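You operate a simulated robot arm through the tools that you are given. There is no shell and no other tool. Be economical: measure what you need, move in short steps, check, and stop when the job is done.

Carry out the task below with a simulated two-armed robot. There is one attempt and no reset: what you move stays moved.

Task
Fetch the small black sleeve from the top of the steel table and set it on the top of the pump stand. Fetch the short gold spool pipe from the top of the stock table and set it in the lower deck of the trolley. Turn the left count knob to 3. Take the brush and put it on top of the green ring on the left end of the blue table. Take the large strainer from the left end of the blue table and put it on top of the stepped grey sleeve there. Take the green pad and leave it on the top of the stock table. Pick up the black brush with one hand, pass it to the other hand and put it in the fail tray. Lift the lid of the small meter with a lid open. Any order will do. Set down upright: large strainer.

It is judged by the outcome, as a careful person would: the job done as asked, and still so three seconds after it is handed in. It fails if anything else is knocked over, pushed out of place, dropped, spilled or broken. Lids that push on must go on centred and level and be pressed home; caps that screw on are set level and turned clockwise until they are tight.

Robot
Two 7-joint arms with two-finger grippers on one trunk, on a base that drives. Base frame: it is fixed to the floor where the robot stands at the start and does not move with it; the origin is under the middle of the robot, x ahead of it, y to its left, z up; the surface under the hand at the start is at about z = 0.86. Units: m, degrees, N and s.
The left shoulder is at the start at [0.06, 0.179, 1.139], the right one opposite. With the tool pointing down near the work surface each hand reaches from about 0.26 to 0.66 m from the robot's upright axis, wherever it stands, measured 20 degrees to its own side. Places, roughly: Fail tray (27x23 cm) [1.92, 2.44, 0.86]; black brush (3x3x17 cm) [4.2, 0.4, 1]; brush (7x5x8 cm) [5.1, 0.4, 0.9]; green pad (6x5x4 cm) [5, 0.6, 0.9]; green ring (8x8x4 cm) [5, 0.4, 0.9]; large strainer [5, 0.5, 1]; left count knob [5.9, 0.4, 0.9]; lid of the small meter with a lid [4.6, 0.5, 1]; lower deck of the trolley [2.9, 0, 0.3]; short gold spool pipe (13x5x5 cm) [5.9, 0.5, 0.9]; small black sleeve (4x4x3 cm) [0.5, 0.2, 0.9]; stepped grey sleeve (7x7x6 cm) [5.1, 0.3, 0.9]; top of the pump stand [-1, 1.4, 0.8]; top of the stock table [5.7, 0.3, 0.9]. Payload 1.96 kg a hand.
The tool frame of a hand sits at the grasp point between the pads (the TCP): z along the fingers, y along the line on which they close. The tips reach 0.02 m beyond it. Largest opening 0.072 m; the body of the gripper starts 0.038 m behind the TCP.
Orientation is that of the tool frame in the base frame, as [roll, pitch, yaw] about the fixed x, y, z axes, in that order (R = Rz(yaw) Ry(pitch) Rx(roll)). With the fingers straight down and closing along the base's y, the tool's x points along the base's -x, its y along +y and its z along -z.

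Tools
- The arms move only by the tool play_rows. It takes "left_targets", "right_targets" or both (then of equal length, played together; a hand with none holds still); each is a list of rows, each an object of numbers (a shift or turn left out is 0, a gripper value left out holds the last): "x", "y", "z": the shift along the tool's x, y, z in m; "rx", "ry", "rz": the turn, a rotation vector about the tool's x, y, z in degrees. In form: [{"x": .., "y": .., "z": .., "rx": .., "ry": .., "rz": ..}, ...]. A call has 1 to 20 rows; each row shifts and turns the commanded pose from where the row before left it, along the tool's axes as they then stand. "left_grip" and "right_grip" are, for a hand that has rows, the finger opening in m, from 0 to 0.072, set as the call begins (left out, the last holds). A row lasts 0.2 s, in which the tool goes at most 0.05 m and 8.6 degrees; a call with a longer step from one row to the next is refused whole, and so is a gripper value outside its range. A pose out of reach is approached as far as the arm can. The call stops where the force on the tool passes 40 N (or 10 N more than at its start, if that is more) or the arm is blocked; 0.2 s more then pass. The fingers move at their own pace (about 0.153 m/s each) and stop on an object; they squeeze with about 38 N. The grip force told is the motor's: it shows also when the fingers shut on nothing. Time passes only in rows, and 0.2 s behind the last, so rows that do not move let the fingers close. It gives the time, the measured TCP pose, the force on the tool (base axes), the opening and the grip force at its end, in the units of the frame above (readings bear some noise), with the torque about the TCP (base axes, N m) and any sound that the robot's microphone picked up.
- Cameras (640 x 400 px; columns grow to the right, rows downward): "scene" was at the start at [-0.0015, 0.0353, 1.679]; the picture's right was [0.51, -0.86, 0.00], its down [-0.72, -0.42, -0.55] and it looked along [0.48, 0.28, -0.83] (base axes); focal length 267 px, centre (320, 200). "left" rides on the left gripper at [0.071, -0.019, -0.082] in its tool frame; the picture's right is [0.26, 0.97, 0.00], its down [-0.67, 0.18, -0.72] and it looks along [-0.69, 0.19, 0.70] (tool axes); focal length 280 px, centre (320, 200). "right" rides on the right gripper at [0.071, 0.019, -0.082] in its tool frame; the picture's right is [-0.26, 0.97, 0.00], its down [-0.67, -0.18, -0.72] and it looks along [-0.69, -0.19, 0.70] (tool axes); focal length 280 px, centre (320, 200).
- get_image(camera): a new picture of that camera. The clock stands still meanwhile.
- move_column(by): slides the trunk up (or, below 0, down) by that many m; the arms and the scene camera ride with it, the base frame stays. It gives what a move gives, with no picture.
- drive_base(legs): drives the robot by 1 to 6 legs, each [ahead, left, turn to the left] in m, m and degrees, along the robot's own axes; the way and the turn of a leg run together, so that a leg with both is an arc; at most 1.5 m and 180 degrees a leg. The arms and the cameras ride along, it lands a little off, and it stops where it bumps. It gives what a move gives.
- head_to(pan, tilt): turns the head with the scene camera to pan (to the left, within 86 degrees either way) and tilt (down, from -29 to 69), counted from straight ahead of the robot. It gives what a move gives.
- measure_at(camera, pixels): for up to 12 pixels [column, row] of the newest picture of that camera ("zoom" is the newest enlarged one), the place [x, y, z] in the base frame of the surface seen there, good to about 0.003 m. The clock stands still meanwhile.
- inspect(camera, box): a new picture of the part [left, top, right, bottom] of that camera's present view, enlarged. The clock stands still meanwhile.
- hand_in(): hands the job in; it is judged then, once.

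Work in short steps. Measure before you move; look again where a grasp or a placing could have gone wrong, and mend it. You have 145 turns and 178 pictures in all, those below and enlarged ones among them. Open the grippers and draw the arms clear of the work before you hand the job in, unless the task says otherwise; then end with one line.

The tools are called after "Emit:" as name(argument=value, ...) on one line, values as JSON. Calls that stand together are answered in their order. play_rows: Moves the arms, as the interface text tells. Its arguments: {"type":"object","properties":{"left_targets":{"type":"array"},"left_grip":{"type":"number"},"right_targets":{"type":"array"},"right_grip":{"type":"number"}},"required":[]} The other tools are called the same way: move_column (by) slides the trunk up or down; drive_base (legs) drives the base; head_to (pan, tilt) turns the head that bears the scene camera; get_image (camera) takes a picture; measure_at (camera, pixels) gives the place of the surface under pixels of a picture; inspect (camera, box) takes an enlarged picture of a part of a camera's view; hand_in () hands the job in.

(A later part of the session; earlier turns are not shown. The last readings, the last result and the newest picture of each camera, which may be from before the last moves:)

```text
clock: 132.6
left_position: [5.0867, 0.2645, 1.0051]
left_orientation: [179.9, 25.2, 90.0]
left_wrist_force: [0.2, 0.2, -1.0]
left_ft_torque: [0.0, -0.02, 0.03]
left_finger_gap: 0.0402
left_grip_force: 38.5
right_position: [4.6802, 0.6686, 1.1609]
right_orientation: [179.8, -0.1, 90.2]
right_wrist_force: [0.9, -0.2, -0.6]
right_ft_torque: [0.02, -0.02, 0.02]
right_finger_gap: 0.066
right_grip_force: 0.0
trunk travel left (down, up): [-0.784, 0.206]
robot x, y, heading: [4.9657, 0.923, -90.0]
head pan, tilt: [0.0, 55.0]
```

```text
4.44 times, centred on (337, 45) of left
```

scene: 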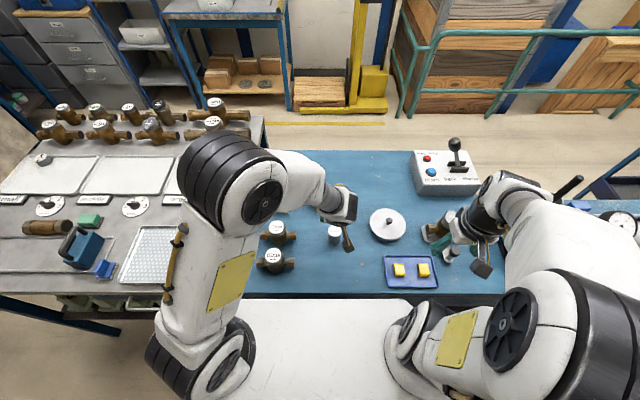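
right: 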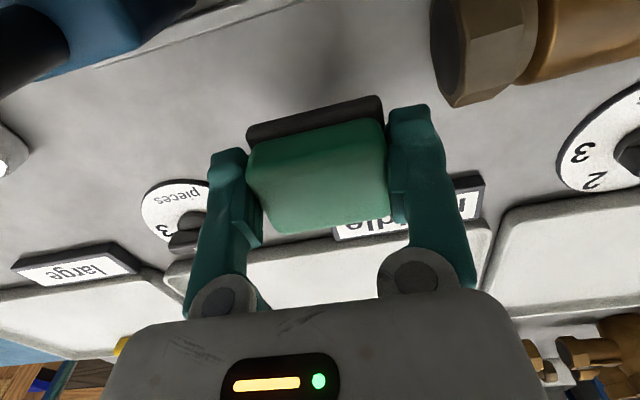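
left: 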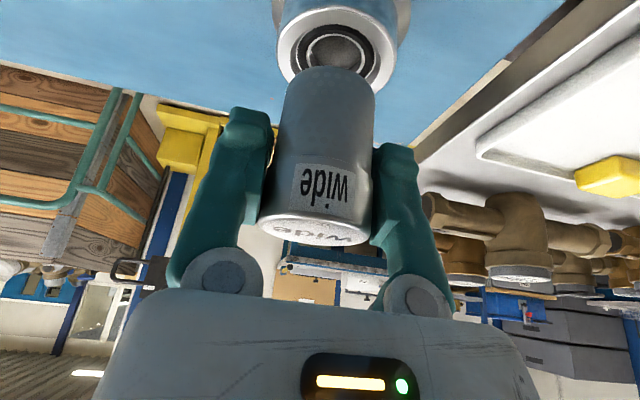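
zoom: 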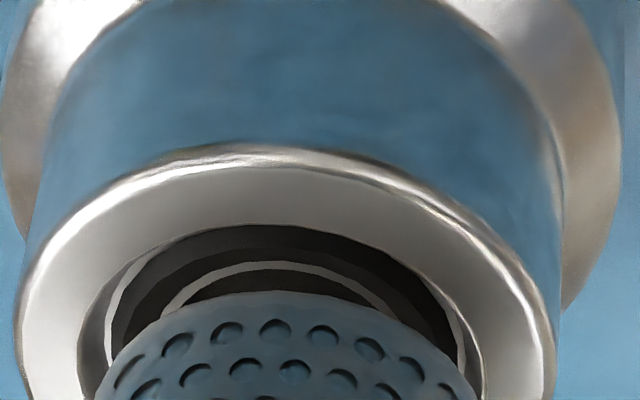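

The bore turns out slightly wider than the strainer, with a near-side gap a bit big. I nudge +1.5 mm in y, −0.6 mm in x, lower 3 mm, and recheck.

Emit:
play_rows(left_targets=[{"x": 0.0026, "y": -0.0006, "z": 0.0021}, {}, {}])

Emit:
inspect(camera="left", box=[265, 20, 409, 110])

Emit:
inspect(camera="scene", box=[270, 145, 310, 175])

```text
clock: 133.3
left_position: [5.0858, 0.2661, 1.002]
left_orientation: [179.9, 25.2, 90.0]
left_wrist_force: [-0.5, 0.4, -0.9]
left_ft_torque: [0.0, -0.02, 0.02]
left_finger_gap: 0.04
left_grip_force: 37.5
right_position: [4.6799, 0.6684, 1.1618]
right_orientation: [179.8, -0.1, 90.1]
right_wrist_force: [-0.2, 0.5, 0.0]
right_ft_torque: [-0.04, 0.0, -0.01]
right_finger_gap: 0.0658
right_grip_force: 0.1
trunk travel left (down, up): [-0.784, 0.206]
robot x, y, heading: [4.9677, 0.9239, -89.8]
head pan, tilt: [0.0, 55.0]
```

```text
4.44 times, centred on (337, 65) of left
```

zoom: 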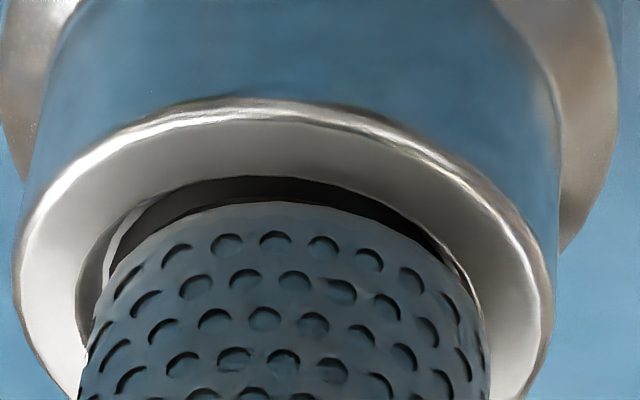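

```text
13.33 times, centred on (290, 160) of scene
```

zoom: 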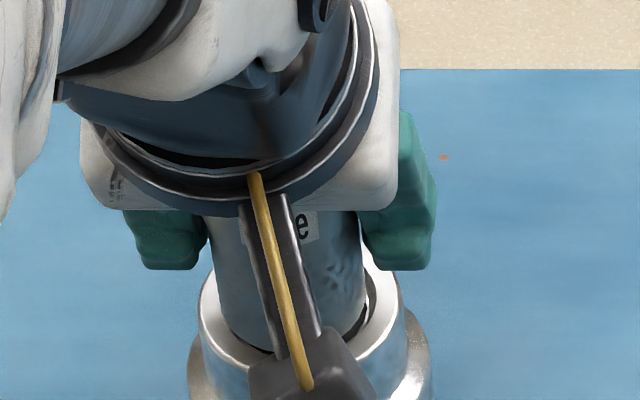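

Nearly concentric now. I nudge −0.4 mm in x and lower in small steps, watching the force.

Emit:
play_rows(left_targets=[{"x": 0.0015, "y": -0.0004, "z": 0.0025}, {}])

Emit:
play_rows(left_targets=[{"x": 0.0008, "z": 0.0018}, {}])

Emit:
inspect(camera="left", box=[265, 20, 409, 110])

```text
clock: 133.9
left_position: [5.084, 0.2666, 0.9999]
left_orientation: [179.9, 25.2, 90.0]
left_wrist_force: [-0.3, 0.4, -1.0]
left_ft_torque: [-0.01, 0.02, 0.01]
left_finger_gap: 0.0403
left_grip_force: 37.6
right_position: [4.6806, 0.6684, 1.1609]
right_orientation: [179.8, -0.1, 90.2]
right_wrist_force: [-0.4, 0.3, 0.4]
right_ft_torque: [0.01, -0.02, 0.0]
right_finger_gap: 0.0659
right_grip_force: 0.0
trunk travel left (down, up): [-0.784, 0.206]
robot x, y, heading: [4.9678, 0.9218, -89.9]
head pan, tilt: [0.0, 55.0]
```

```text
clock: 134.6
left_position: [5.0846, 0.2672, 0.9995]
left_orientation: [180.0, 25.3, 90.0]
left_wrist_force: [0.6, -1.4, 6.6]
left_ft_torque: [0.03, 0.15, -0.03]
left_finger_gap: 0.0399
left_grip_force: 38.5
right_position: [4.6794, 0.669, 1.1618]
right_orientation: [179.6, 0.0, 90.2]
right_wrist_force: [-0.6, 0.3, 0.4]
right_ft_torque: [-0.01, 0.01, -0.03]
right_finger_gap: 0.066
right_grip_force: 0.1
trunk travel left (down, up): [-0.784, 0.206]
robot x, y, heading: [4.9674, 0.925, -89.6]
head pan, tilt: [0.0, 55.0]
```

```text
4.44 times, centred on (337, 65) of left
```

zoom: 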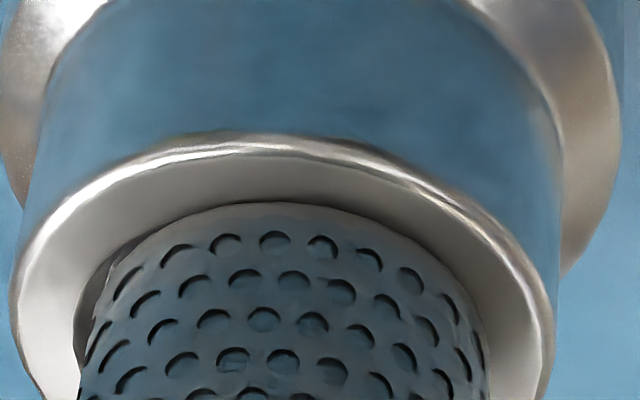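

It touched the rim on the near-right side; gap remains on the left. I shift −0.9 mm x, −0.9 mm y and press gently again.

Emit:
play_rows(left_targets=[{"x": -0.0005, "z": -0.001}, {"x": -0.0008, "y": -0.0009, "z": 0.0004}, {"x": 0.0007, "z": 0.0014}, {"x": 0.0004, "z": 0.0009}, {}])

Emit:
inspect(camera="left", box=[265, 20, 409, 110])

```text
clock: 135.8
left_position: [5.0864, 0.2665, 0.9997]
left_orientation: [180.0, 25.4, 90.0]
left_wrist_force: [1.7, 0.7, 16.2]
left_ft_torque: [0.15, 0.11, -0.05]
left_finger_gap: 0.0401
left_grip_force: 38.2
right_position: [4.6811, 0.6712, 1.1617]
right_orientation: [179.9, 0.0, 90.1]
right_wrist_force: [0.1, 0.0, 0.7]
right_ft_torque: [-0.01, 0.0, 0.0]
right_finger_gap: 0.0657
right_grip_force: 0.1
trunk travel left (down, up): [-0.784, 0.206]
robot x, y, heading: [4.9693, 0.9228, -90.0]
head pan, tilt: [0.0, 55.0]
```

```text
4.44 times, centred on (337, 65) of left
```

zoom: 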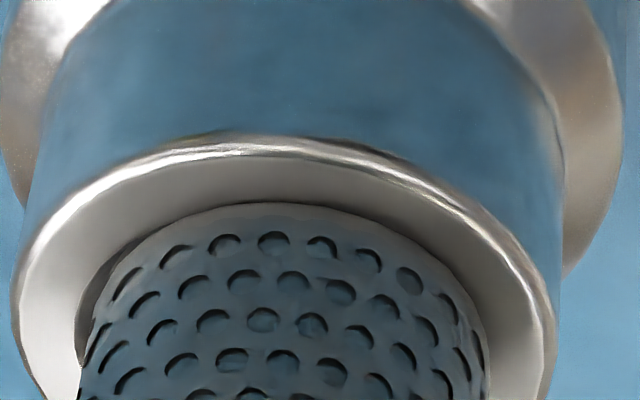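

The sleeve bore has about 2 mm radial clearance, so y≈0.2645 was right. I lift 3 mm, shift −2.5 mm y, −1 mm x, lower again and look.

Emit:
play_rows(left_targets=[{"x": -0.0015, "z": -0.0032}, {"x": -0.0023, "y": -0.001, "z": 0.0011}, {}, {"x": 0.0011, "z": 0.0022}, {}])

Emit:
inspect(camera="left", box=[265, 20, 409, 110])

```text
clock: 136.9
left_position: [5.0836, 0.2632, 0.9995]
left_orientation: [179.9, 25.3, 90.1]
left_wrist_force: [-1.5, -0.5, 10.1]
left_ft_torque: [0.05, 0.21, 0.01]
left_finger_gap: 0.04
left_grip_force: 37.9
right_position: [4.6801, 0.6695, 1.162]
right_orientation: [179.7, 0.0, 90.1]
right_wrist_force: [-0.2, -0.8, -0.8]
right_ft_torque: [0.01, -0.02, 0.0]
right_finger_gap: 0.0659
right_grip_force: 0.1
trunk travel left (down, up): [-0.784, 0.206]
robot x, y, heading: [4.9705, 0.9207, -89.5]
head pan, tilt: [0.0, 55.0]
```

```text
4.44 times, centred on (337, 65) of left
```

zoom: 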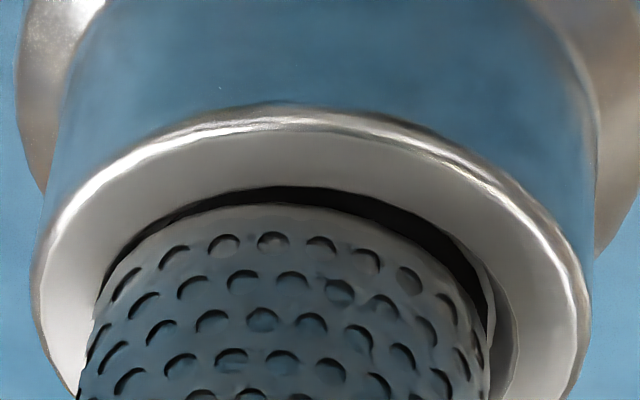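

Now the gap is on the right and near sides. I lift 2 mm, shift +1.4 mm x, +0.9 mm y, and lower.

Emit:
play_rows(left_targets=[{"x": -0.0011, "z": -0.0022}, {"x": 0.0008, "y": 0.0014, "z": -0.0004}, {}, {"x": 0.0011, "z": 0.0022}, {}])

Emit:
inspect(camera="left", box=[265, 20, 409, 110])

```text
clock: 138.2
left_position: [5.0859, 0.2642, 0.9998]
left_orientation: [-180.0, 25.5, 90.1]
left_wrist_force: [1.1, -1.0, 10.1]
left_ft_torque: [0.01, 0.09, -0.03]
left_finger_gap: 0.0399
left_grip_force: 37.6
right_position: [4.6801, 0.6696, 1.1616]
right_orientation: [179.8, 0.1, 90.2]
right_wrist_force: [0.5, 0.6, -0.7]
right_ft_torque: [0.01, -0.01, 0.05]
right_finger_gap: 0.0658
right_grip_force: 0.0
trunk travel left (down, up): [-0.784, 0.206]
robot x, y, heading: [4.9663, 0.9232, -89.7]
head pan, tilt: [0.0, 55.0]
```

```text
4.44 times, centred on (337, 65) of left
```

zoom: 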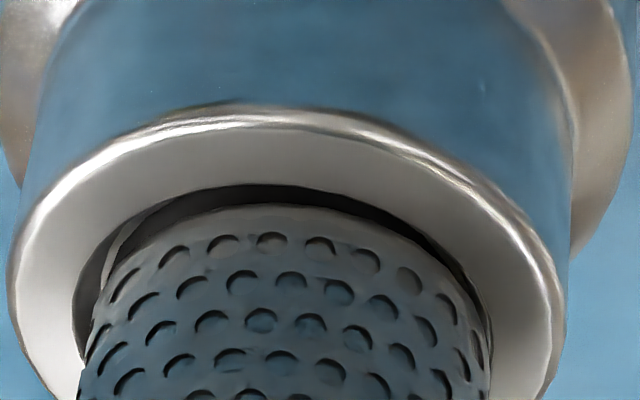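

Now the near gap is ~2 mm so the far edge must be on the rim. I shift +1.2 mm y, −0.8 mm x and retry.

Emit:
play_rows(left_targets=[{"x": -0.0011, "z": -0.0022}, {"x": 0.0011, "y": -0.0008, "z": -0.0005}, {}, {"x": 0.0011, "z": 0.0022}, {}])

Emit:
inspect(camera="left", box=[265, 20, 409, 110])

```text
clock: 139.3
left_position: [5.084, 0.2644, 0.999]
left_orientation: [-180.0, 25.4, 90.0]
left_wrist_force: [0.4, -0.8, 9.0]
left_ft_torque: [0.04, 0.15, -0.03]
left_finger_gap: 0.0406
left_grip_force: 37.9
right_position: [4.6795, 0.6687, 1.1612]
right_orientation: [179.6, 0.0, 90.2]
right_wrist_force: [0.4, -0.2, -0.3]
right_ft_torque: [0.02, 0.01, -0.03]
right_finger_gap: 0.0659
right_grip_force: 0.1
trunk travel left (down, up): [-0.784, 0.206]
robot x, y, heading: [4.9699, 0.9224, -89.9]
head pan, tilt: [0.0, 55.0]
```

```text
4.44 times, centred on (337, 65) of left
```

zoom: 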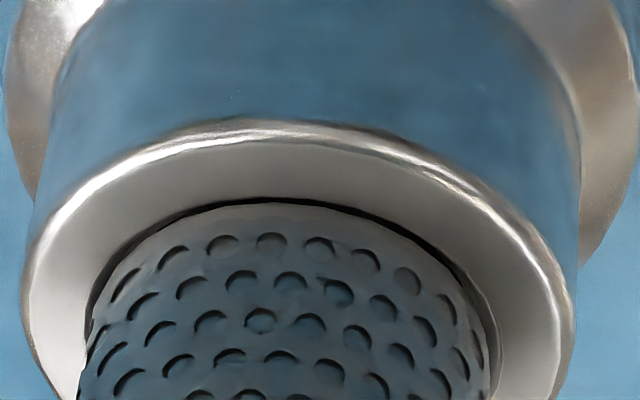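

Now the gap is a thin even crescent all around. I press down a further 3 mm gently.

Emit:
play_rows(left_targets=[{"x": 0.0006, "z": 0.0014}, {"x": 0.0006, "z": 0.0013}, {}])

Emit:
inspect(camera="left", box=[265, 20, 409, 110])

```text
clock: 140.2
left_position: [5.0845, 0.266, 0.9992]
left_orientation: [180.0, 25.7, 90.1]
left_wrist_force: [1.9, -5.3, 30.3]
left_ft_torque: [0.06, 0.1, -0.01]
left_finger_gap: 0.0399
left_grip_force: 37.9
right_position: [4.6794, 0.6706, 1.1618]
right_orientation: [179.8, 0.1, 90.3]
right_wrist_force: [0.4, 0.2, 0.0]
right_ft_torque: [-0.01, -0.02, -0.02]
right_finger_gap: 0.0661
right_grip_force: 0.1
trunk travel left (down, up): [-0.784, 0.206]
robot x, y, heading: [4.9715, 0.9221, -89.5]
head pan, tilt: [0.0, 55.0]
```

```text
4.44 times, centred on (337, 65) of left
```

zoom: 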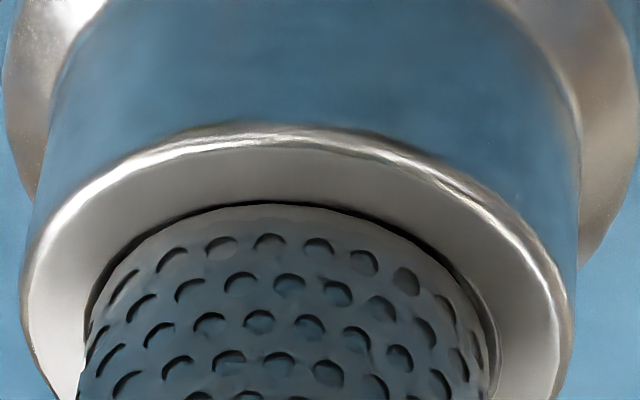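

30 N is taken with almost no torque, so it sits evenly on the rim. I relieve the pressure, open slightly and look.

Emit:
play_rows(left_targets=[{"x": -0.0013, "z": -0.0028}, {}])

Emit:
play_rows(left_targets=[{}, {}], left_grip=0.05)

Emit:
get_image(camera="left")

```text
clock: 140.8
left_position: [5.084, 0.2663, 0.9973]
left_orientation: [-180.0, 25.2, 90.0]
left_wrist_force: [2.2, -7.9, 21.3]
left_ft_torque: [-0.38, 0.17, 0.07]
left_finger_gap: 0.0401
left_grip_force: 38.0
right_position: [4.6784, 0.669, 1.162]
right_orientation: [179.7, 0.0, 90.1]
right_wrist_force: [-0.6, 0.1, 0.6]
right_ft_torque: [0.01, 0.01, -0.01]
right_finger_gap: 0.0662
right_grip_force: 0.1
trunk travel left (down, up): [-0.784, 0.206]
robot x, y, heading: [4.9684, 0.9247, -89.9]
head pan, tilt: [0.0, 55.0]
```

```text
clock: 141.3
left_position: [5.0837, 0.2659, 0.9963]
left_orientation: [180.0, 25.2, 90.1]
left_wrist_force: [0.2, -0.5, -0.1]
left_ft_torque: [-0.01, 0.0, 0.03]
left_finger_gap: 0.0501
left_grip_force: 0.0
right_position: [4.6803, 0.6691, 1.1604]
right_orientation: [179.6, 0.0, 90.1]
right_wrist_force: [0.6, 0.3, 1.4]
right_ft_torque: [-0.01, -0.01, 0.02]
right_finger_gap: 0.0662
right_grip_force: 0.0
trunk travel left (down, up): [-0.784, 0.206]
robot x, y, heading: [4.9686, 0.9261, -89.8]
head pan, tilt: [0.0, 55.0]
```

```text
117 pictures are left
```

left: 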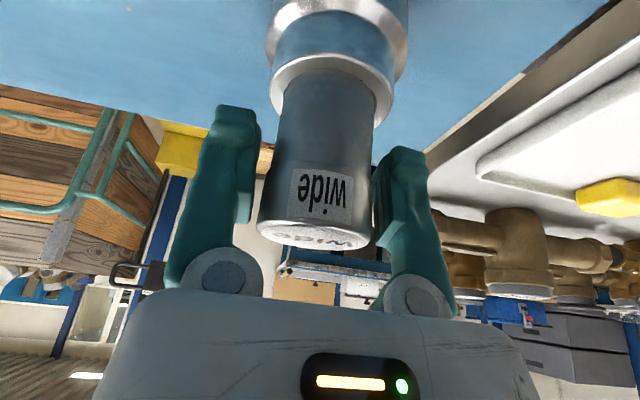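

It stands upright. I lift straight up and retract, then inspect.

Emit:
play_rows(left_targets=[{"x": -0.0085, "z": -0.0181}, {"x": -0.0127, "z": -0.0272}, {"x": -0.0169, "z": -0.0362}, {"x": -0.0085, "z": -0.0181}, {"x": 0.0363, "z": -0.0169}, {"x": 0.0363, "z": -0.0169}, {"x": 0.0363, "z": -0.0169}, {}])

Emit:
get_image(camera="left")

Emit:
inspect(camera="scene", box=[230, 120, 390, 260])

```text
clock: 143.2
left_position: [5.0839, 0.385, 1.1075]
left_orientation: [-180.0, 25.2, 90.0]
left_wrist_force: [-0.1, 0.0, 0.5]
left_ft_torque: [0.02, 0.02, -0.01]
left_finger_gap: 0.05
left_grip_force: 0.0
right_position: [4.6801, 0.6681, 1.1612]
right_orientation: [179.8, -0.1, 90.2]
right_wrist_force: [0.1, 0.2, -0.9]
right_ft_torque: [0.04, 0.02, 0.0]
right_finger_gap: 0.0661
right_grip_force: 0.0
trunk travel left (down, up): [-0.784, 0.206]
robot x, y, heading: [4.9718, 0.925, -89.7]
head pan, tilt: [0.0, 55.0]
```

```text
116 pictures are left
```

left: 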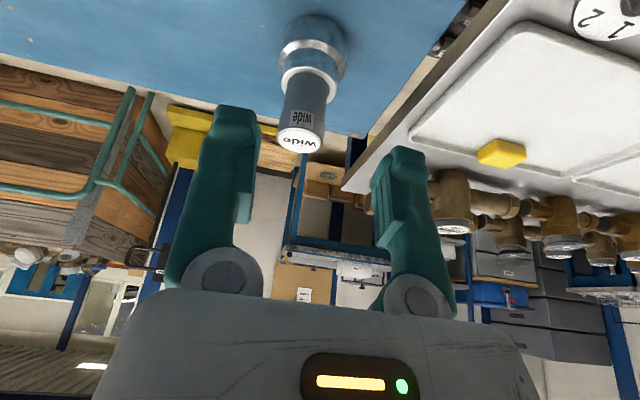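

```text
2.86 times, centred on (310, 190) of scene
```

zoom: 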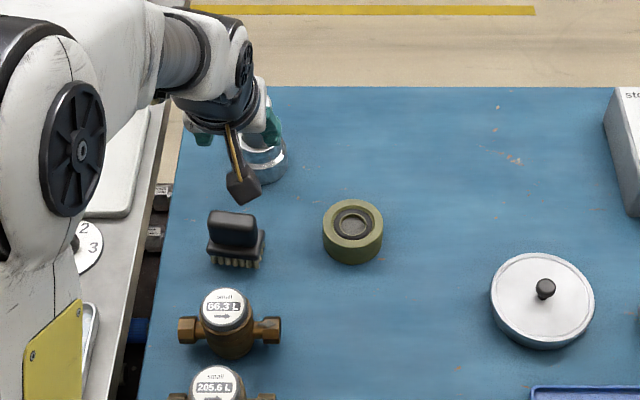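

The strainer stands upright on the sleeve. Next the brush: I untilt the left hand and position it above the brush at (5.10, 0.41) to look.

Emit:
play_rows(left_targets=[{"ry": 8.4}, {"ry": 8.4}, {"ry": 8.4}, {"x": 0.03, "y": 0.015}, {"x": 0.005, "z": 0.03}, {}], left_grip=0.07)

Emit:
get_image(camera="left")

```text
clock: 144.6
left_position: [5.0993, 0.4215, 1.0767]
left_orientation: [-180.0, 0.0, 90.0]
left_wrist_force: [0.6, 0.5, -0.3]
left_ft_torque: [-0.02, 0.03, -0.03]
left_finger_gap: 0.0702
left_grip_force: 0.0
right_position: [4.6789, 0.6691, 1.1611]
right_orientation: [179.7, 0.0, 90.1]
right_wrist_force: [0.0, 0.4, -0.7]
right_ft_torque: [-0.01, 0.04, -0.01]
right_finger_gap: 0.0658
right_grip_force: 0.1
trunk travel left (down, up): [-0.784, 0.206]
robot x, y, heading: [4.9708, 0.9204, -89.7]
head pan, tilt: [0.0, 55.0]
```

```text
114 pictures are left
```

left: 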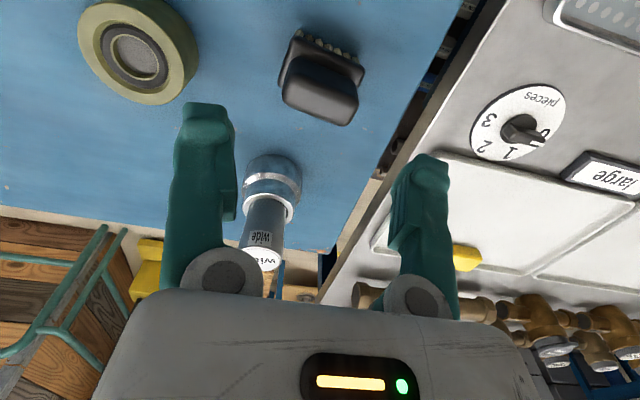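

Emit:
inspect(camera="left", box=[260, 10, 400, 140])

Emit:
measure_at(camera="left", pixels=[[287, 92], [356, 112], [292, 75], [352, 95], [320, 95], [345, 120], [82, 40], [196, 70], [150, 8], [135, 100], [110, 10], [180, 92]])

```text
3.08 times, centred on (330, 75) of left
```

zoom: 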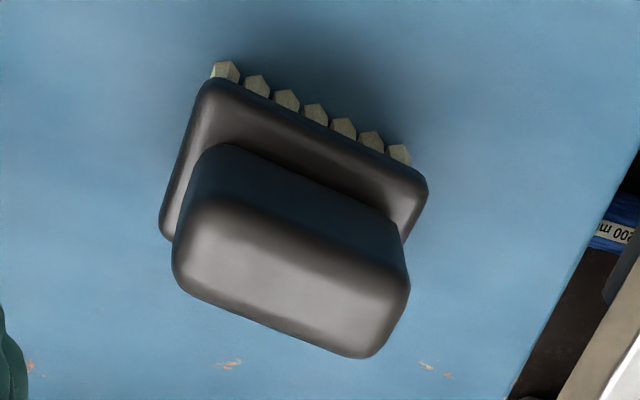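

```text
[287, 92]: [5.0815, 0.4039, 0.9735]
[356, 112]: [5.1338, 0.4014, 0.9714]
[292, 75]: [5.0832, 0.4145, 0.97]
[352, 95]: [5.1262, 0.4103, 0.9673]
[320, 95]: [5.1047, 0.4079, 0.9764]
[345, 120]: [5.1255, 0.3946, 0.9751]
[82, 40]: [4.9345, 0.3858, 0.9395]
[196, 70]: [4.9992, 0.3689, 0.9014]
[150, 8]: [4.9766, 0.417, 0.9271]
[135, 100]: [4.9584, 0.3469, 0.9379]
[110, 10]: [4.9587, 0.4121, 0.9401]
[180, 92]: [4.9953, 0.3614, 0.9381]
```

Brush handle centre ≈(5.106, 0.405), top z 0.976; ring centre ≈(4.966, 0.379), top 0.94. I descend and grip the handle.

Emit:
play_rows(left_targets=[{"x": -0.0165, "y": 0.0067, "z": 0.03}, {"z": 0.035}, {"z": 0.03}, {"z": 0.018}, {"z": 0.0075}, {}], left_grip=0.072)

Emit:
play_rows(left_targets=[{}, {}, {}], left_grip=0.0)

Emit:
play_rows(left_targets=[{"z": -0.02}, {"z": -0.03}, {"z": -0.03}, {}])

Emit:
get_image(camera="left")

```text
clock: 145.9
left_position: [5.1061, 0.4028, 0.9574]
left_orientation: [-180.0, 0.0, 90.0]
left_wrist_force: [-0.3, 1.2, 5.6]
left_ft_torque: [-0.01, 0.01, -0.1]
left_finger_gap: 0.0719
left_grip_force: 0.1
right_position: [4.6805, 0.6692, 1.1618]
right_orientation: [179.8, 0.0, 90.2]
right_wrist_force: [-0.1, -0.9, -0.5]
right_ft_torque: [-0.02, 0.03, -0.02]
right_finger_gap: 0.0661
right_grip_force: 0.1
trunk travel left (down, up): [-0.784, 0.206]
robot x, y, heading: [4.9703, 0.9223, -89.8]
head pan, tilt: [0.0, 55.0]
```

```text
clock: 146.8
left_position: [5.1055, 0.4037, 0.9565]
left_orientation: [-180.0, 0.1, 90.1]
left_wrist_force: [0.2, -0.3, 5.1]
left_ft_torque: [-0.1, 0.09, -0.07]
left_finger_gap: 0.0685
left_grip_force: 38.1
right_position: [4.6796, 0.6693, 1.1608]
right_orientation: [179.7, 0.1, 90.2]
right_wrist_force: [-1.1, 0.7, 0.2]
right_ft_torque: [-0.02, -0.01, 0.07]
right_finger_gap: 0.0659
right_grip_force: 0.0
trunk travel left (down, up): [-0.784, 0.206]
robot x, y, heading: [4.9697, 0.92, -89.6]
head pan, tilt: [0.0, 55.0]
```

```text
clock: 147.8
left_position: [5.1053, 0.4031, 1.037]
left_orientation: [-180.0, 0.0, 90.0]
left_wrist_force: [0.6, -0.4, -0.6]
left_ft_torque: [-0.01, 0.0, -0.01]
left_finger_gap: 0.0631
left_grip_force: 38.4
right_position: [4.6811, 0.6674, 1.1615]
right_orientation: [179.8, -0.1, 90.1]
right_wrist_force: [0.4, -0.4, 0.1]
right_ft_torque: [-0.02, 0.0, 0.01]
right_finger_gap: 0.0661
right_grip_force: 0.0
trunk travel left (down, up): [-0.784, 0.206]
robot x, y, heading: [4.9677, 0.9256, -89.9]
head pan, tilt: [0.0, 55.0]
```

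```text
112 pictures are left
```

left: 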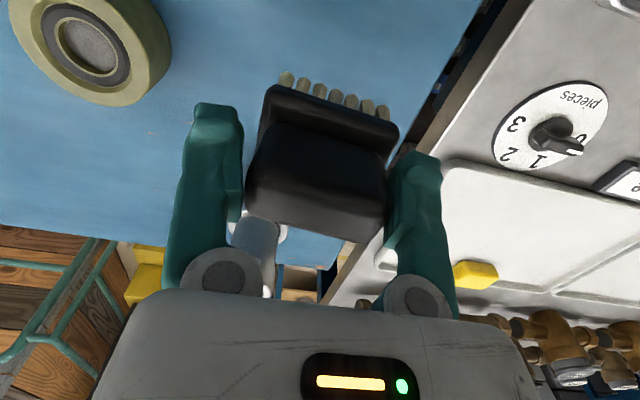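

The brush lifted but the opening settled from 0.0685 to 0.063. I check its attitude and height in the grip.

Emit:
measure_at(camera="left", pixels=[[300, 190], [260, 190], [370, 200], [315, 215], [330, 105], [290, 80], [385, 112], [275, 95], [90, 40], [60, 95]])

Emit:
inspect(camera="scene", box=[250, 130, 350, 220])

```text
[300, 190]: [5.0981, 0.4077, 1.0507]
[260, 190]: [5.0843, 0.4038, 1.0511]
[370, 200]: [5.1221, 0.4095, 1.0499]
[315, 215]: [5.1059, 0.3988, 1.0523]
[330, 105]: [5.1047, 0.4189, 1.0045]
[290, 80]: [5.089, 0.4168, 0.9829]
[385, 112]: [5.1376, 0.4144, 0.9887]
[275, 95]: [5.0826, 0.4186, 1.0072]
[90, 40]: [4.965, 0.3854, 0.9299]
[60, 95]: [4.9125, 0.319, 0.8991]
```

```text
4.44 times, centred on (300, 175) of scene
```

zoom: 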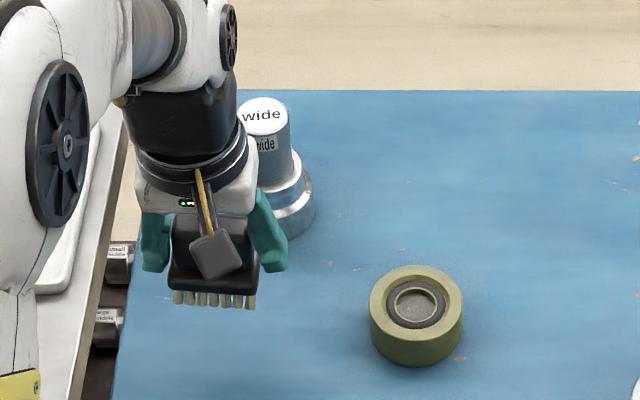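

Held level, 5 mm lower in the grip (bottom at TCP −0.0615). I measure the ring once more from the scene zoom.

Emit:
measure_at(camera="zoom", pixels=[[375, 302], [458, 300], [416, 272], [416, 334], [390, 278], [445, 278], [388, 326], [446, 324], [265, 115], [245, 118], [285, 118], [265, 133]])

```text
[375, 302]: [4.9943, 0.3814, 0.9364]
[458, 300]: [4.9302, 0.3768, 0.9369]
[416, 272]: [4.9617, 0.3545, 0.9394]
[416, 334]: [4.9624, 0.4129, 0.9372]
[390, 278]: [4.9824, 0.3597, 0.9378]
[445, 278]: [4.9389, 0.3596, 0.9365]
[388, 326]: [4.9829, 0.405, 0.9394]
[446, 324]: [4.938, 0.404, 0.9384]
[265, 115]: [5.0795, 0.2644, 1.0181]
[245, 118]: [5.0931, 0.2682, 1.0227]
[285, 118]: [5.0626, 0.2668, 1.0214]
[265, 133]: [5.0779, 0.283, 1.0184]
```

Ring centre ≈(4.963, 0.381), top 0.938. I carry the brush over and lower it.

Emit:
play_rows(left_targets=[{"x": -0.0055, "y": -0.0355}, {"x": -0.0055, "y": -0.0355}, {"x": -0.0055, "y": -0.0355}, {"x": -0.0055, "y": -0.0355}, {}, {"z": 0.02}, {"z": 0.01}, {}])

Emit:
get_image(camera="left")

Emit:
inspect(camera="scene", box=[270, 130, 370, 220])

```text
clock: 149.6
left_position: [4.9757, 0.3846, 1.0073]
left_orientation: [180.0, 0.0, 89.9]
left_wrist_force: [0.3, -0.2, -0.3]
left_ft_torque: [-0.02, -0.04, 0.02]
left_finger_gap: 0.0627
left_grip_force: 37.8
left hand out of reach, approached as far as the arm can: row 4
right_position: [4.6806, 0.6689, 1.1607]
right_orientation: [179.8, -0.1, 90.3]
right_wrist_force: [-0.8, 1.0, 0.3]
right_ft_torque: [-0.01, 0.01, -0.03]
right_finger_gap: 0.0661
right_grip_force: 0.0
trunk travel left (down, up): [-0.784, 0.206]
robot x, y, heading: [4.9683, 0.9217, -90.1]
head pan, tilt: [0.0, 55.0]
```

```text
110 pictures are left
```

left: 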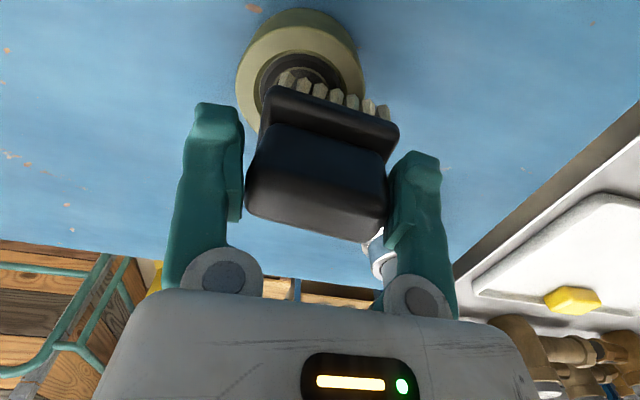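

```text
4.44 times, centred on (320, 175) of scene
```

zoom: 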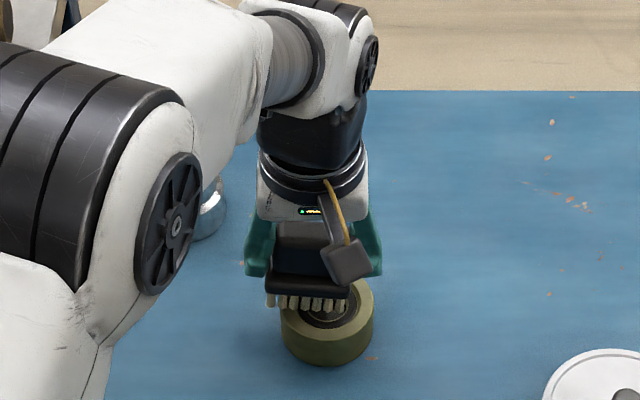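

The arm ran out of reach 1.3 cm short in x. I lift a little, drive the base 7 cm to the right (towards −x), which carries the brush, then correct.

Emit:
play_rows(left_targets=[{"z": -0.02, "x": 0.01, "y": 0.03}, {"x": 0.0, "y": 0.03}, {}])

Emit:
drive_base(legs=[[0, -0.08, 0]])

```text
clock: 150.3
left_position: [5.0349, 0.3942, 1.0271]
left_orientation: [180.0, 0.0, 90.0]
left_wrist_force: [-1.0, -1.3, -1.4]
left_ft_torque: [0.04, 0.0, 0.01]
left_finger_gap: 0.0625
left_grip_force: 38.5
right_position: [4.6789, 0.6682, 1.1601]
right_orientation: [179.7, -0.1, 90.2]
right_wrist_force: [0.5, -0.5, 0.3]
right_ft_torque: [0.02, -0.02, 0.0]
right_finger_gap: 0.066
right_grip_force: 0.0
trunk travel left (down, up): [-0.784, 0.206]
robot x, y, heading: [4.9693, 0.9226, -89.7]
head pan, tilt: [0.0, 55.0]
```

```text
clock: 151.4
left_position: [4.9574, 0.3942, 1.0273]
left_orientation: [-180.0, 0.1, 90.0]
left_wrist_force: [-0.5, 0.3, -1.3]
left_ft_torque: [0.0, 0.0, 0.04]
left_finger_gap: 0.0622
left_grip_force: 38.4
right_position: [4.6012, 0.6674, 1.162]
right_orientation: [179.8, -0.1, 90.3]
right_wrist_force: [0.6, -0.4, 0.3]
right_ft_torque: [0.0, 0.0, 0.02]
right_finger_gap: 0.066
right_grip_force: 0.0
trunk travel left (down, up): [-0.784, 0.206]
robot x, y, heading: [4.8898, 0.9217, -89.9]
head pan, tilt: [0.0, 55.0]
```

Emit:
play_rows(left_targets=[{"x": -0.013, "y": 0.0056}, {"z": 0.015}, {"z": 0.005}, {}])

Emit:
get_image(camera="left")

Emit:
inspect(camera="scene", box=[270, 130, 370, 220])

```text
clock: 152.4
left_position: [4.9625, 0.3796, 1.0068]
left_orientation: [180.0, 0.1, 90.0]
left_wrist_force: [-0.2, -0.8, -1.0]
left_ft_torque: [0.0, 0.0, -0.03]
left_finger_gap: 0.0621
left_grip_force: 38.9
right_position: [4.602, 0.6669, 1.1627]
right_orientation: [179.8, -0.1, 90.2]
right_wrist_force: [0.5, -0.2, 0.3]
right_ft_torque: [-0.02, 0.0, -0.01]
right_finger_gap: 0.0658
right_grip_force: 0.1
trunk travel left (down, up): [-0.784, 0.206]
robot x, y, heading: [4.8902, 0.9225, -89.8]
head pan, tilt: [0.0, 55.0]
```

```text
108 pictures are left
```

left: 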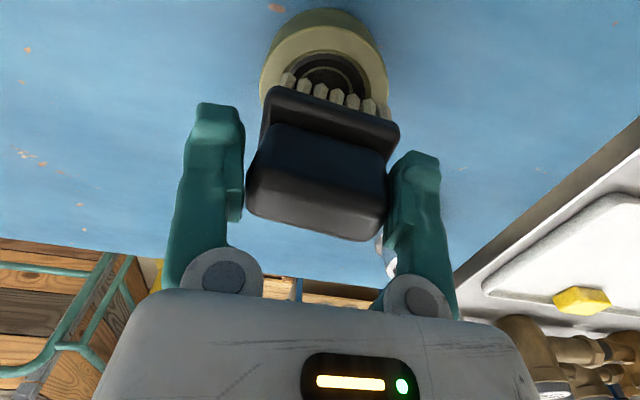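

```text
4.44 times, centred on (320, 175) of scene
```

zoom: 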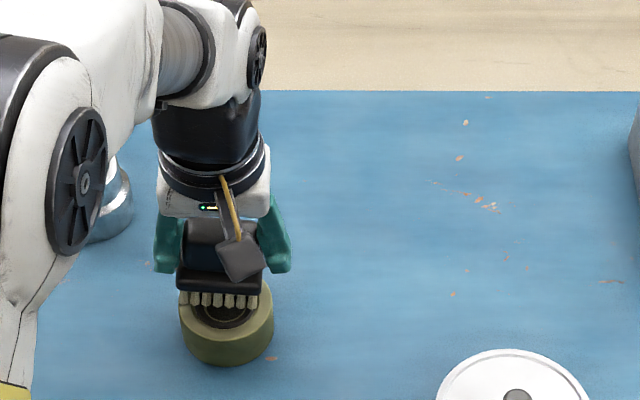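

Aligned over the ring. I lower slowly until it touches.

Emit:
play_rows(left_targets=[{"z": 0.003}, {"z": 0.002}, {}])

Emit:
play_rows(left_targets=[{"z": 0.002}, {}])

Emit:
play_rows(left_targets=[{"z": 0.0015}, {}])

```text
clock: 153.2
left_position: [4.961, 0.3822, 1.0019]
left_orientation: [-180.0, 0.0, 90.0]
left_wrist_force: [-0.3, -0.1, -1.3]
left_ft_torque: [0.01, 0.0, 0.0]
left_finger_gap: 0.0621
left_grip_force: 38.0
right_position: [4.6002, 0.6683, 1.1606]
right_orientation: [179.6, -0.1, 90.3]
right_wrist_force: [-0.6, 0.1, 0.0]
right_ft_torque: [-0.01, 0.0, -0.01]
right_finger_gap: 0.066
right_grip_force: 0.1
trunk travel left (down, up): [-0.784, 0.206]
robot x, y, heading: [4.8932, 0.924, -89.7]
head pan, tilt: [0.0, 55.0]
```

```text
clock: 153.8
left_position: [4.9625, 0.3813, 1.0012]
left_orientation: [-179.9, 0.1, 90.0]
left_wrist_force: [-0.6, -0.8, 7.9]
left_ft_torque: [0.05, 0.16, 0.05]
left_finger_gap: 0.0622
left_grip_force: 38.1
right_position: [4.6009, 0.6679, 1.1622]
right_orientation: [179.7, 0.0, 90.2]
right_wrist_force: [0.6, 0.2, 0.3]
right_ft_torque: [-0.01, 0.01, -0.04]
right_finger_gap: 0.0661
right_grip_force: 0.0
trunk travel left (down, up): [-0.784, 0.206]
robot x, y, heading: [4.8896, 0.9235, -89.7]
head pan, tilt: [0.0, 55.0]
```

```text
clock: 154.4
left_position: [4.9623, 0.3817, 1.0004]
left_orientation: [-180.0, 0.3, 90.0]
left_wrist_force: [1.1, -2.9, 23.8]
left_ft_torque: [0.14, 0.46, 0.04]
left_finger_gap: 0.0618
left_grip_force: 37.9
right_position: [4.6006, 0.6698, 1.1614]
right_orientation: [179.9, 0.0, 90.3]
right_wrist_force: [-0.2, 0.1, 0.5]
right_ft_torque: [0.0, 0.01, -0.02]
right_finger_gap: 0.0663
right_grip_force: 0.0
trunk travel left (down, up): [-0.784, 0.206]
robot x, y, heading: [4.8887, 0.9259, -89.8]
head pan, tilt: [0.0, 55.0]
```

Contact at 1.000. I ease up 1.5 mm, release, rise straight up and look.

Emit:
play_rows(left_targets=[{"z": -0.0015}, {}])

Emit:
play_rows(left_targets=[{}, {}], left_grip=0.072)

Emit:
play_rows(left_targets=[{"z": -0.02}, {"z": -0.03}, {"z": -0.03}, {"x": 0.04, "z": -0.02}, {"x": 0.04, "z": -0.02}, {"x": 0.04}, {"x": 0.04, "y": 0.03}, {"x": 0.02, "y": 0.04}, {}])

Emit:
get_image(camera="scene")

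Emit:
inspect(camera="scene", box=[270, 120, 470, 250])

```text
clock: 155.0
left_position: [4.9629, 0.3821, 0.9998]
left_orientation: [-180.0, 0.1, 90.0]
left_wrist_force: [1.1, -3.7, 17.9]
left_ft_torque: [0.02, 0.4, 0.1]
left_finger_gap: 0.062
left_grip_force: 38.4
right_position: [4.6016, 0.6682, 1.1621]
right_orientation: [179.8, 0.0, 90.2]
right_wrist_force: [0.6, -0.1, -0.2]
right_ft_torque: [0.04, -0.02, 0.0]
right_finger_gap: 0.0663
right_grip_force: 0.0
trunk travel left (down, up): [-0.784, 0.206]
robot x, y, heading: [4.8919, 0.9223, -90.0]
head pan, tilt: [0.0, 55.0]
```

```text
clock: 155.6
left_position: [4.9626, 0.3814, 0.9999]
left_orientation: [180.0, 0.0, 90.0]
left_wrist_force: [-0.1, -0.2, 0.8]
left_ft_torque: [0.01, 0.0, 0.01]
left_finger_gap: 0.0722
left_grip_force: 0.0
right_position: [4.6012, 0.6669, 1.1611]
right_orientation: [179.7, 0.0, 90.2]
right_wrist_force: [0.1, -0.5, 0.3]
right_ft_torque: [0.01, 0.03, -0.01]
right_finger_gap: 0.0661
right_grip_force: 0.0
trunk travel left (down, up): [-0.784, 0.206]
robot x, y, heading: [4.8889, 0.9235, -89.9]
head pan, tilt: [0.0, 55.0]
```

```text
clock: 157.6
left_position: [5.0326, 0.5599, 1.0997]
left_orientation: [-180.0, 0.0, 90.0]
left_wrist_force: [-0.6, -0.5, 1.1]
left_ft_torque: [-0.01, 0.03, 0.03]
left_finger_gap: 0.072
left_grip_force: 0.1
left hand out of reach, approached as far as the arm can: row 3
right_position: [4.6004, 0.6677, 1.1612]
right_orientation: [179.7, -0.1, 90.2]
right_wrist_force: [-0.7, 0.5, 0.0]
right_ft_torque: [0.03, -0.03, -0.02]
right_finger_gap: 0.0657
right_grip_force: 0.1
trunk travel left (down, up): [-0.784, 0.206]
robot x, y, heading: [4.8926, 0.9219, -90.0]
head pan, tilt: [0.0, 55.0]
```

```text
106 pictures are left
```

scene: 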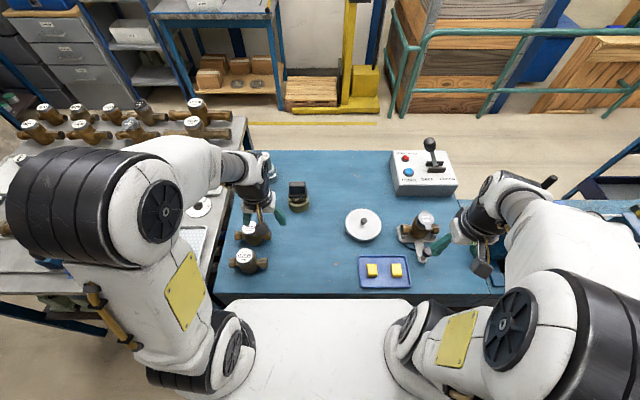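

```text
3.08 times, centred on (370, 185) of scene
```

zoom: 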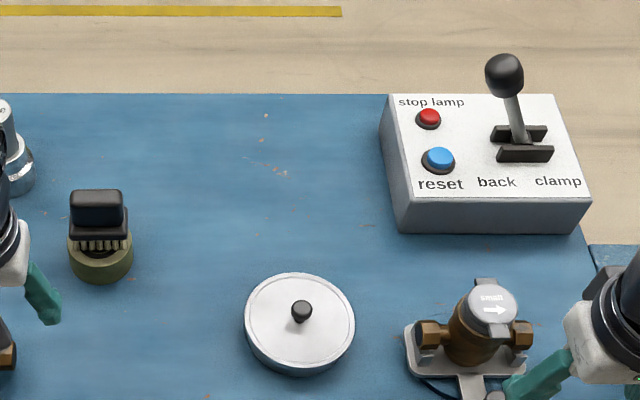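

Brush is on the ring. For the meter lid I move the right hand aside and inspect the meter closely.

Emit:
play_rows(right_targets=[{"y": -0.04}, {"y": -0.04}, {"y": -0.04}, {}])

Emit:
inspect(camera="scene", box=[385, 195, 465, 275])

Emit:
get_image(camera="right")

```text
clock: 158.6
left_position: [5.0318, 0.5601, 1.0997]
left_orientation: [179.9, 0.1, 90.0]
left_wrist_force: [0.4, 0.1, 0.0]
left_ft_torque: [0.0, 0.0, 0.01]
left_finger_gap: 0.0722
left_grip_force: 0.1
right_position: [4.4822, 0.6689, 1.1596]
right_orientation: [179.8, -0.1, 90.2]
right_wrist_force: [0.3, 0.2, -0.1]
right_ft_torque: [-0.01, 0.02, -0.03]
right_finger_gap: 0.066
right_grip_force: 0.0
trunk travel left (down, up): [-0.784, 0.206]
robot x, y, heading: [4.8907, 0.9243, -89.6]
head pan, tilt: [0.0, 55.0]
```

```text
5.00 times, centred on (425, 235) of scene
```

zoom: 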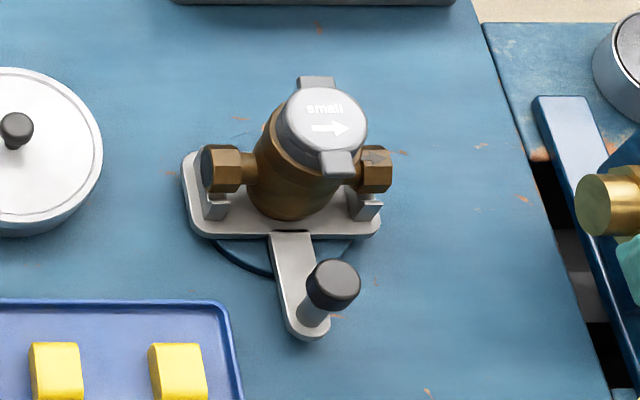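

```text
103 pictures are left
```

right: 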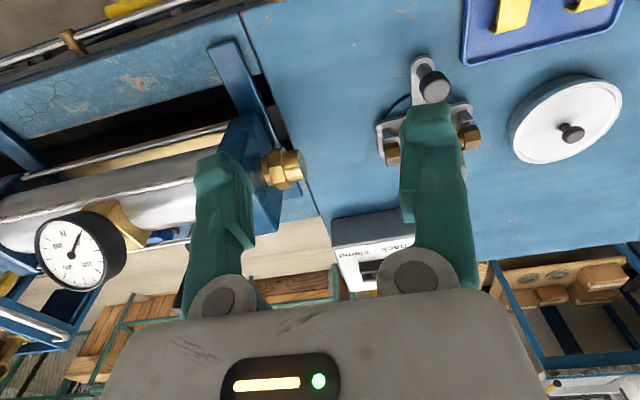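

The lid has a tab on the near side (338,162) and hinge at the far side (316,83). I measure them.

Emit:
measure_at(camera="zoom", pixels=[[338, 158], [323, 160], [353, 157], [338, 170], [316, 80], [302, 83], [333, 80], [322, 110], [284, 120], [366, 125], [330, 330], [380, 180]])

Emit:
inspect(camera="scene", box=[410, 205, 445, 240])

```text
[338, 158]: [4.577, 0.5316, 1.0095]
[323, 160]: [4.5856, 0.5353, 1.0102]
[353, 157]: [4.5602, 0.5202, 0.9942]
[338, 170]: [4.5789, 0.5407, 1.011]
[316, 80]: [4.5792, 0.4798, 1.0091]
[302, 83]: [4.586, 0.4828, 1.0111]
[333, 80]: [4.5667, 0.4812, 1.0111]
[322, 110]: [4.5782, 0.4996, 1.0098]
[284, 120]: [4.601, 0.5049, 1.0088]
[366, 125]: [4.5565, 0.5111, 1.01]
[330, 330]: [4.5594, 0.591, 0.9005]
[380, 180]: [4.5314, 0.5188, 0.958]
```

```text
11.43 times, centred on (428, 222) of scene
```

zoom: 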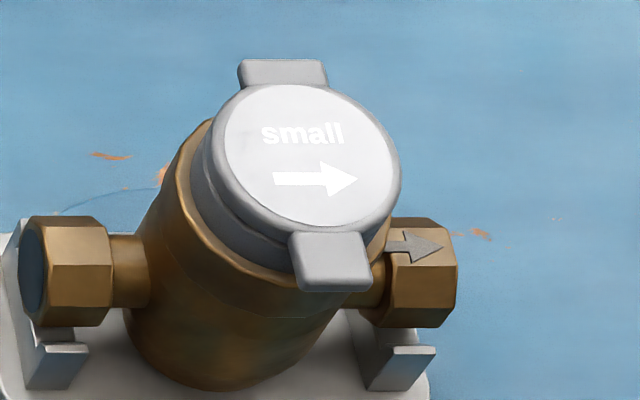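

Tab: x 4.570–4.586, y 0.53–0.541, top z 1.010; hinge near y 0.482. Plan: pinch the tab's sides with the fingertips of the right hand and follow the arc. First go above it.

Emit:
play_rows(right_targets=[{"x": -0.0262, "y": 0.0192, "z": 0.018}, {"x": -0.0262, "y": 0.0192, "z": 0.018}, {"x": -0.0262, "y": 0.0192, "z": 0.018}, {"x": -0.0262, "y": 0.0192, "z": 0.018}, {"x": -0.0262, "y": 0.0192, "z": 0.018}, {}], right_grip=0.032)

Emit:
inspect(camera="right", box=[220, 20, 460, 200])

```text
clock: 160.0
left_position: [5.0332, 0.5628, 1.0996]
left_orientation: [179.9, 0.0, 90.0]
left_wrist_force: [0.7, -0.1, 1.0]
left_ft_torque: [-0.02, 0.01, -0.01]
left_finger_gap: 0.0723
left_grip_force: 0.1
right_position: [4.5784, 0.5378, 1.0707]
right_orientation: [179.7, 0.0, 90.3]
right_wrist_force: [0.2, -0.3, 1.0]
right_ft_torque: [0.0, 0.05, -0.02]
right_finger_gap: 0.032
right_grip_force: 0.1
trunk travel left (down, up): [-0.784, 0.206]
robot x, y, heading: [4.8891, 0.9225, -89.8]
head pan, tilt: [0.0, 55.0]
```

```text
2.22 times, centred on (340, 110) of right
```

zoom: 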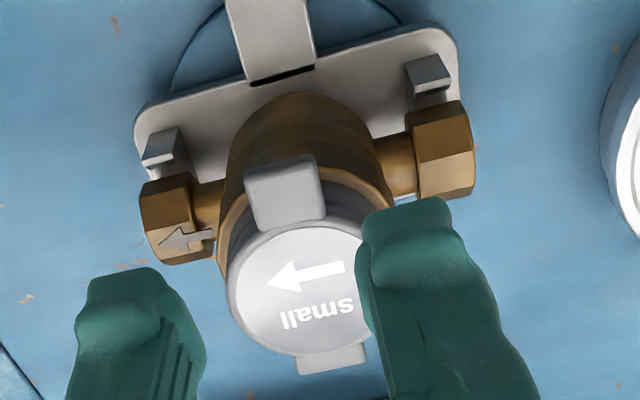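

Tab (zoom 285,190) is within 2.5 mm of the tool axis. I correct, lower to put the tips astride the tab, and close.

Emit:
play_rows(right_targets=[{"x": 0.003, "y": 0.0022, "z": 0.02}, {"z": 0.02}, {"z": 0.011}, {}])

Emit:
play_rows(right_targets=[{}, {}, {}], right_grip=0.0)

Emit:
inspect(camera="right", box=[220, 20, 460, 200])

```text
clock: 161.0
left_position: [5.0318, 0.5604, 1.0993]
left_orientation: [-179.9, -0.1, 90.0]
left_wrist_force: [-0.4, -1.3, -0.1]
left_ft_torque: [0.01, 0.01, -0.01]
left_finger_gap: 0.0721
left_grip_force: 0.1
right_position: [4.5791, 0.5409, 1.0195]
right_orientation: [179.8, 0.0, 90.1]
right_wrist_force: [-0.1, 1.0, 0.0]
right_ft_torque: [-0.01, 0.02, -0.03]
right_finger_gap: 0.0319
right_grip_force: 0.0
trunk travel left (down, up): [-0.784, 0.206]
robot x, y, heading: [4.889, 0.9207, -89.9]
head pan, tilt: [0.0, 55.0]
```

```text
clock: 161.8
left_position: [5.0313, 0.5602, 1.0992]
left_orientation: [-180.0, 0.0, 90.0]
left_wrist_force: [-0.3, 0.4, 0.7]
left_ft_torque: [-0.01, -0.01, 0.02]
left_finger_gap: 0.0721
left_grip_force: 0.0
right_position: [4.5808, 0.5404, 1.0204]
right_orientation: [179.7, -0.1, 90.3]
right_wrist_force: [0.0, 0.2, 0.4]
right_ft_torque: [0.17, -0.02, 0.0]
right_finger_gap: 0.0164
right_grip_force: 38.4
trunk travel left (down, up): [-0.784, 0.206]
robot x, y, heading: [4.89, 0.9175, -90.1]
head pan, tilt: [0.0, 55.0]
```

```text
2.22 times, centred on (340, 110) of right
```

zoom: 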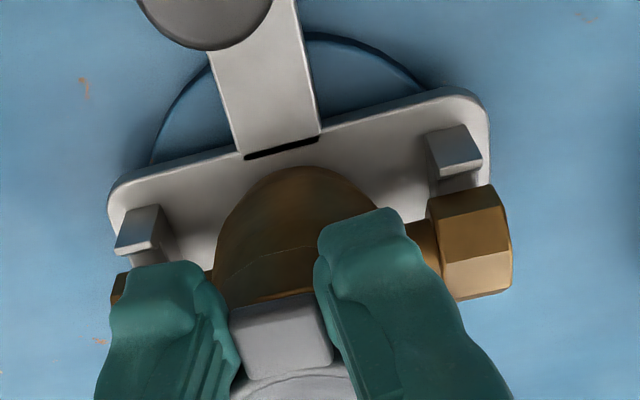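

The tab is pinched (0.0164 m). I follow the first 40° of the arc and check forces.

Emit:
play_rows(right_targets=[{"x": -0.0009, "z": -0.0097}, {"x": -0.0025, "z": -0.0095}, {"x": -0.0041, "z": -0.0088}, {"x": -0.0056, "z": -0.008}, {}])

Emit:
inspect(camera="scene", box=[385, 180, 465, 260])

```text
clock: 163.0
left_position: [5.0319, 0.559, 1.0993]
left_orientation: [179.9, 0.1, 90.0]
left_wrist_force: [0.7, -1.0, 0.2]
left_ft_torque: [-0.02, -0.03, 0.02]
left_finger_gap: 0.072
left_grip_force: 0.1
right_position: [4.5793, 0.5271, 1.0567]
right_orientation: [179.7, 0.0, 90.2]
right_wrist_force: [0.1, 0.1, -5.5]
right_ft_torque: [0.34, -0.03, 0.01]
right_finger_gap: 0.0162
right_grip_force: 37.8
trunk travel left (down, up): [-0.784, 0.206]
robot x, y, heading: [4.8871, 0.9238, -89.8]
head pan, tilt: [0.0, 55.0]
```

```text
5.00 times, centred on (425, 220) of scene
```

zoom: 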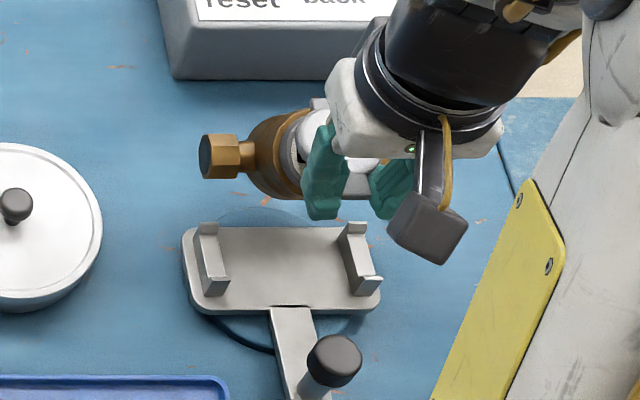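

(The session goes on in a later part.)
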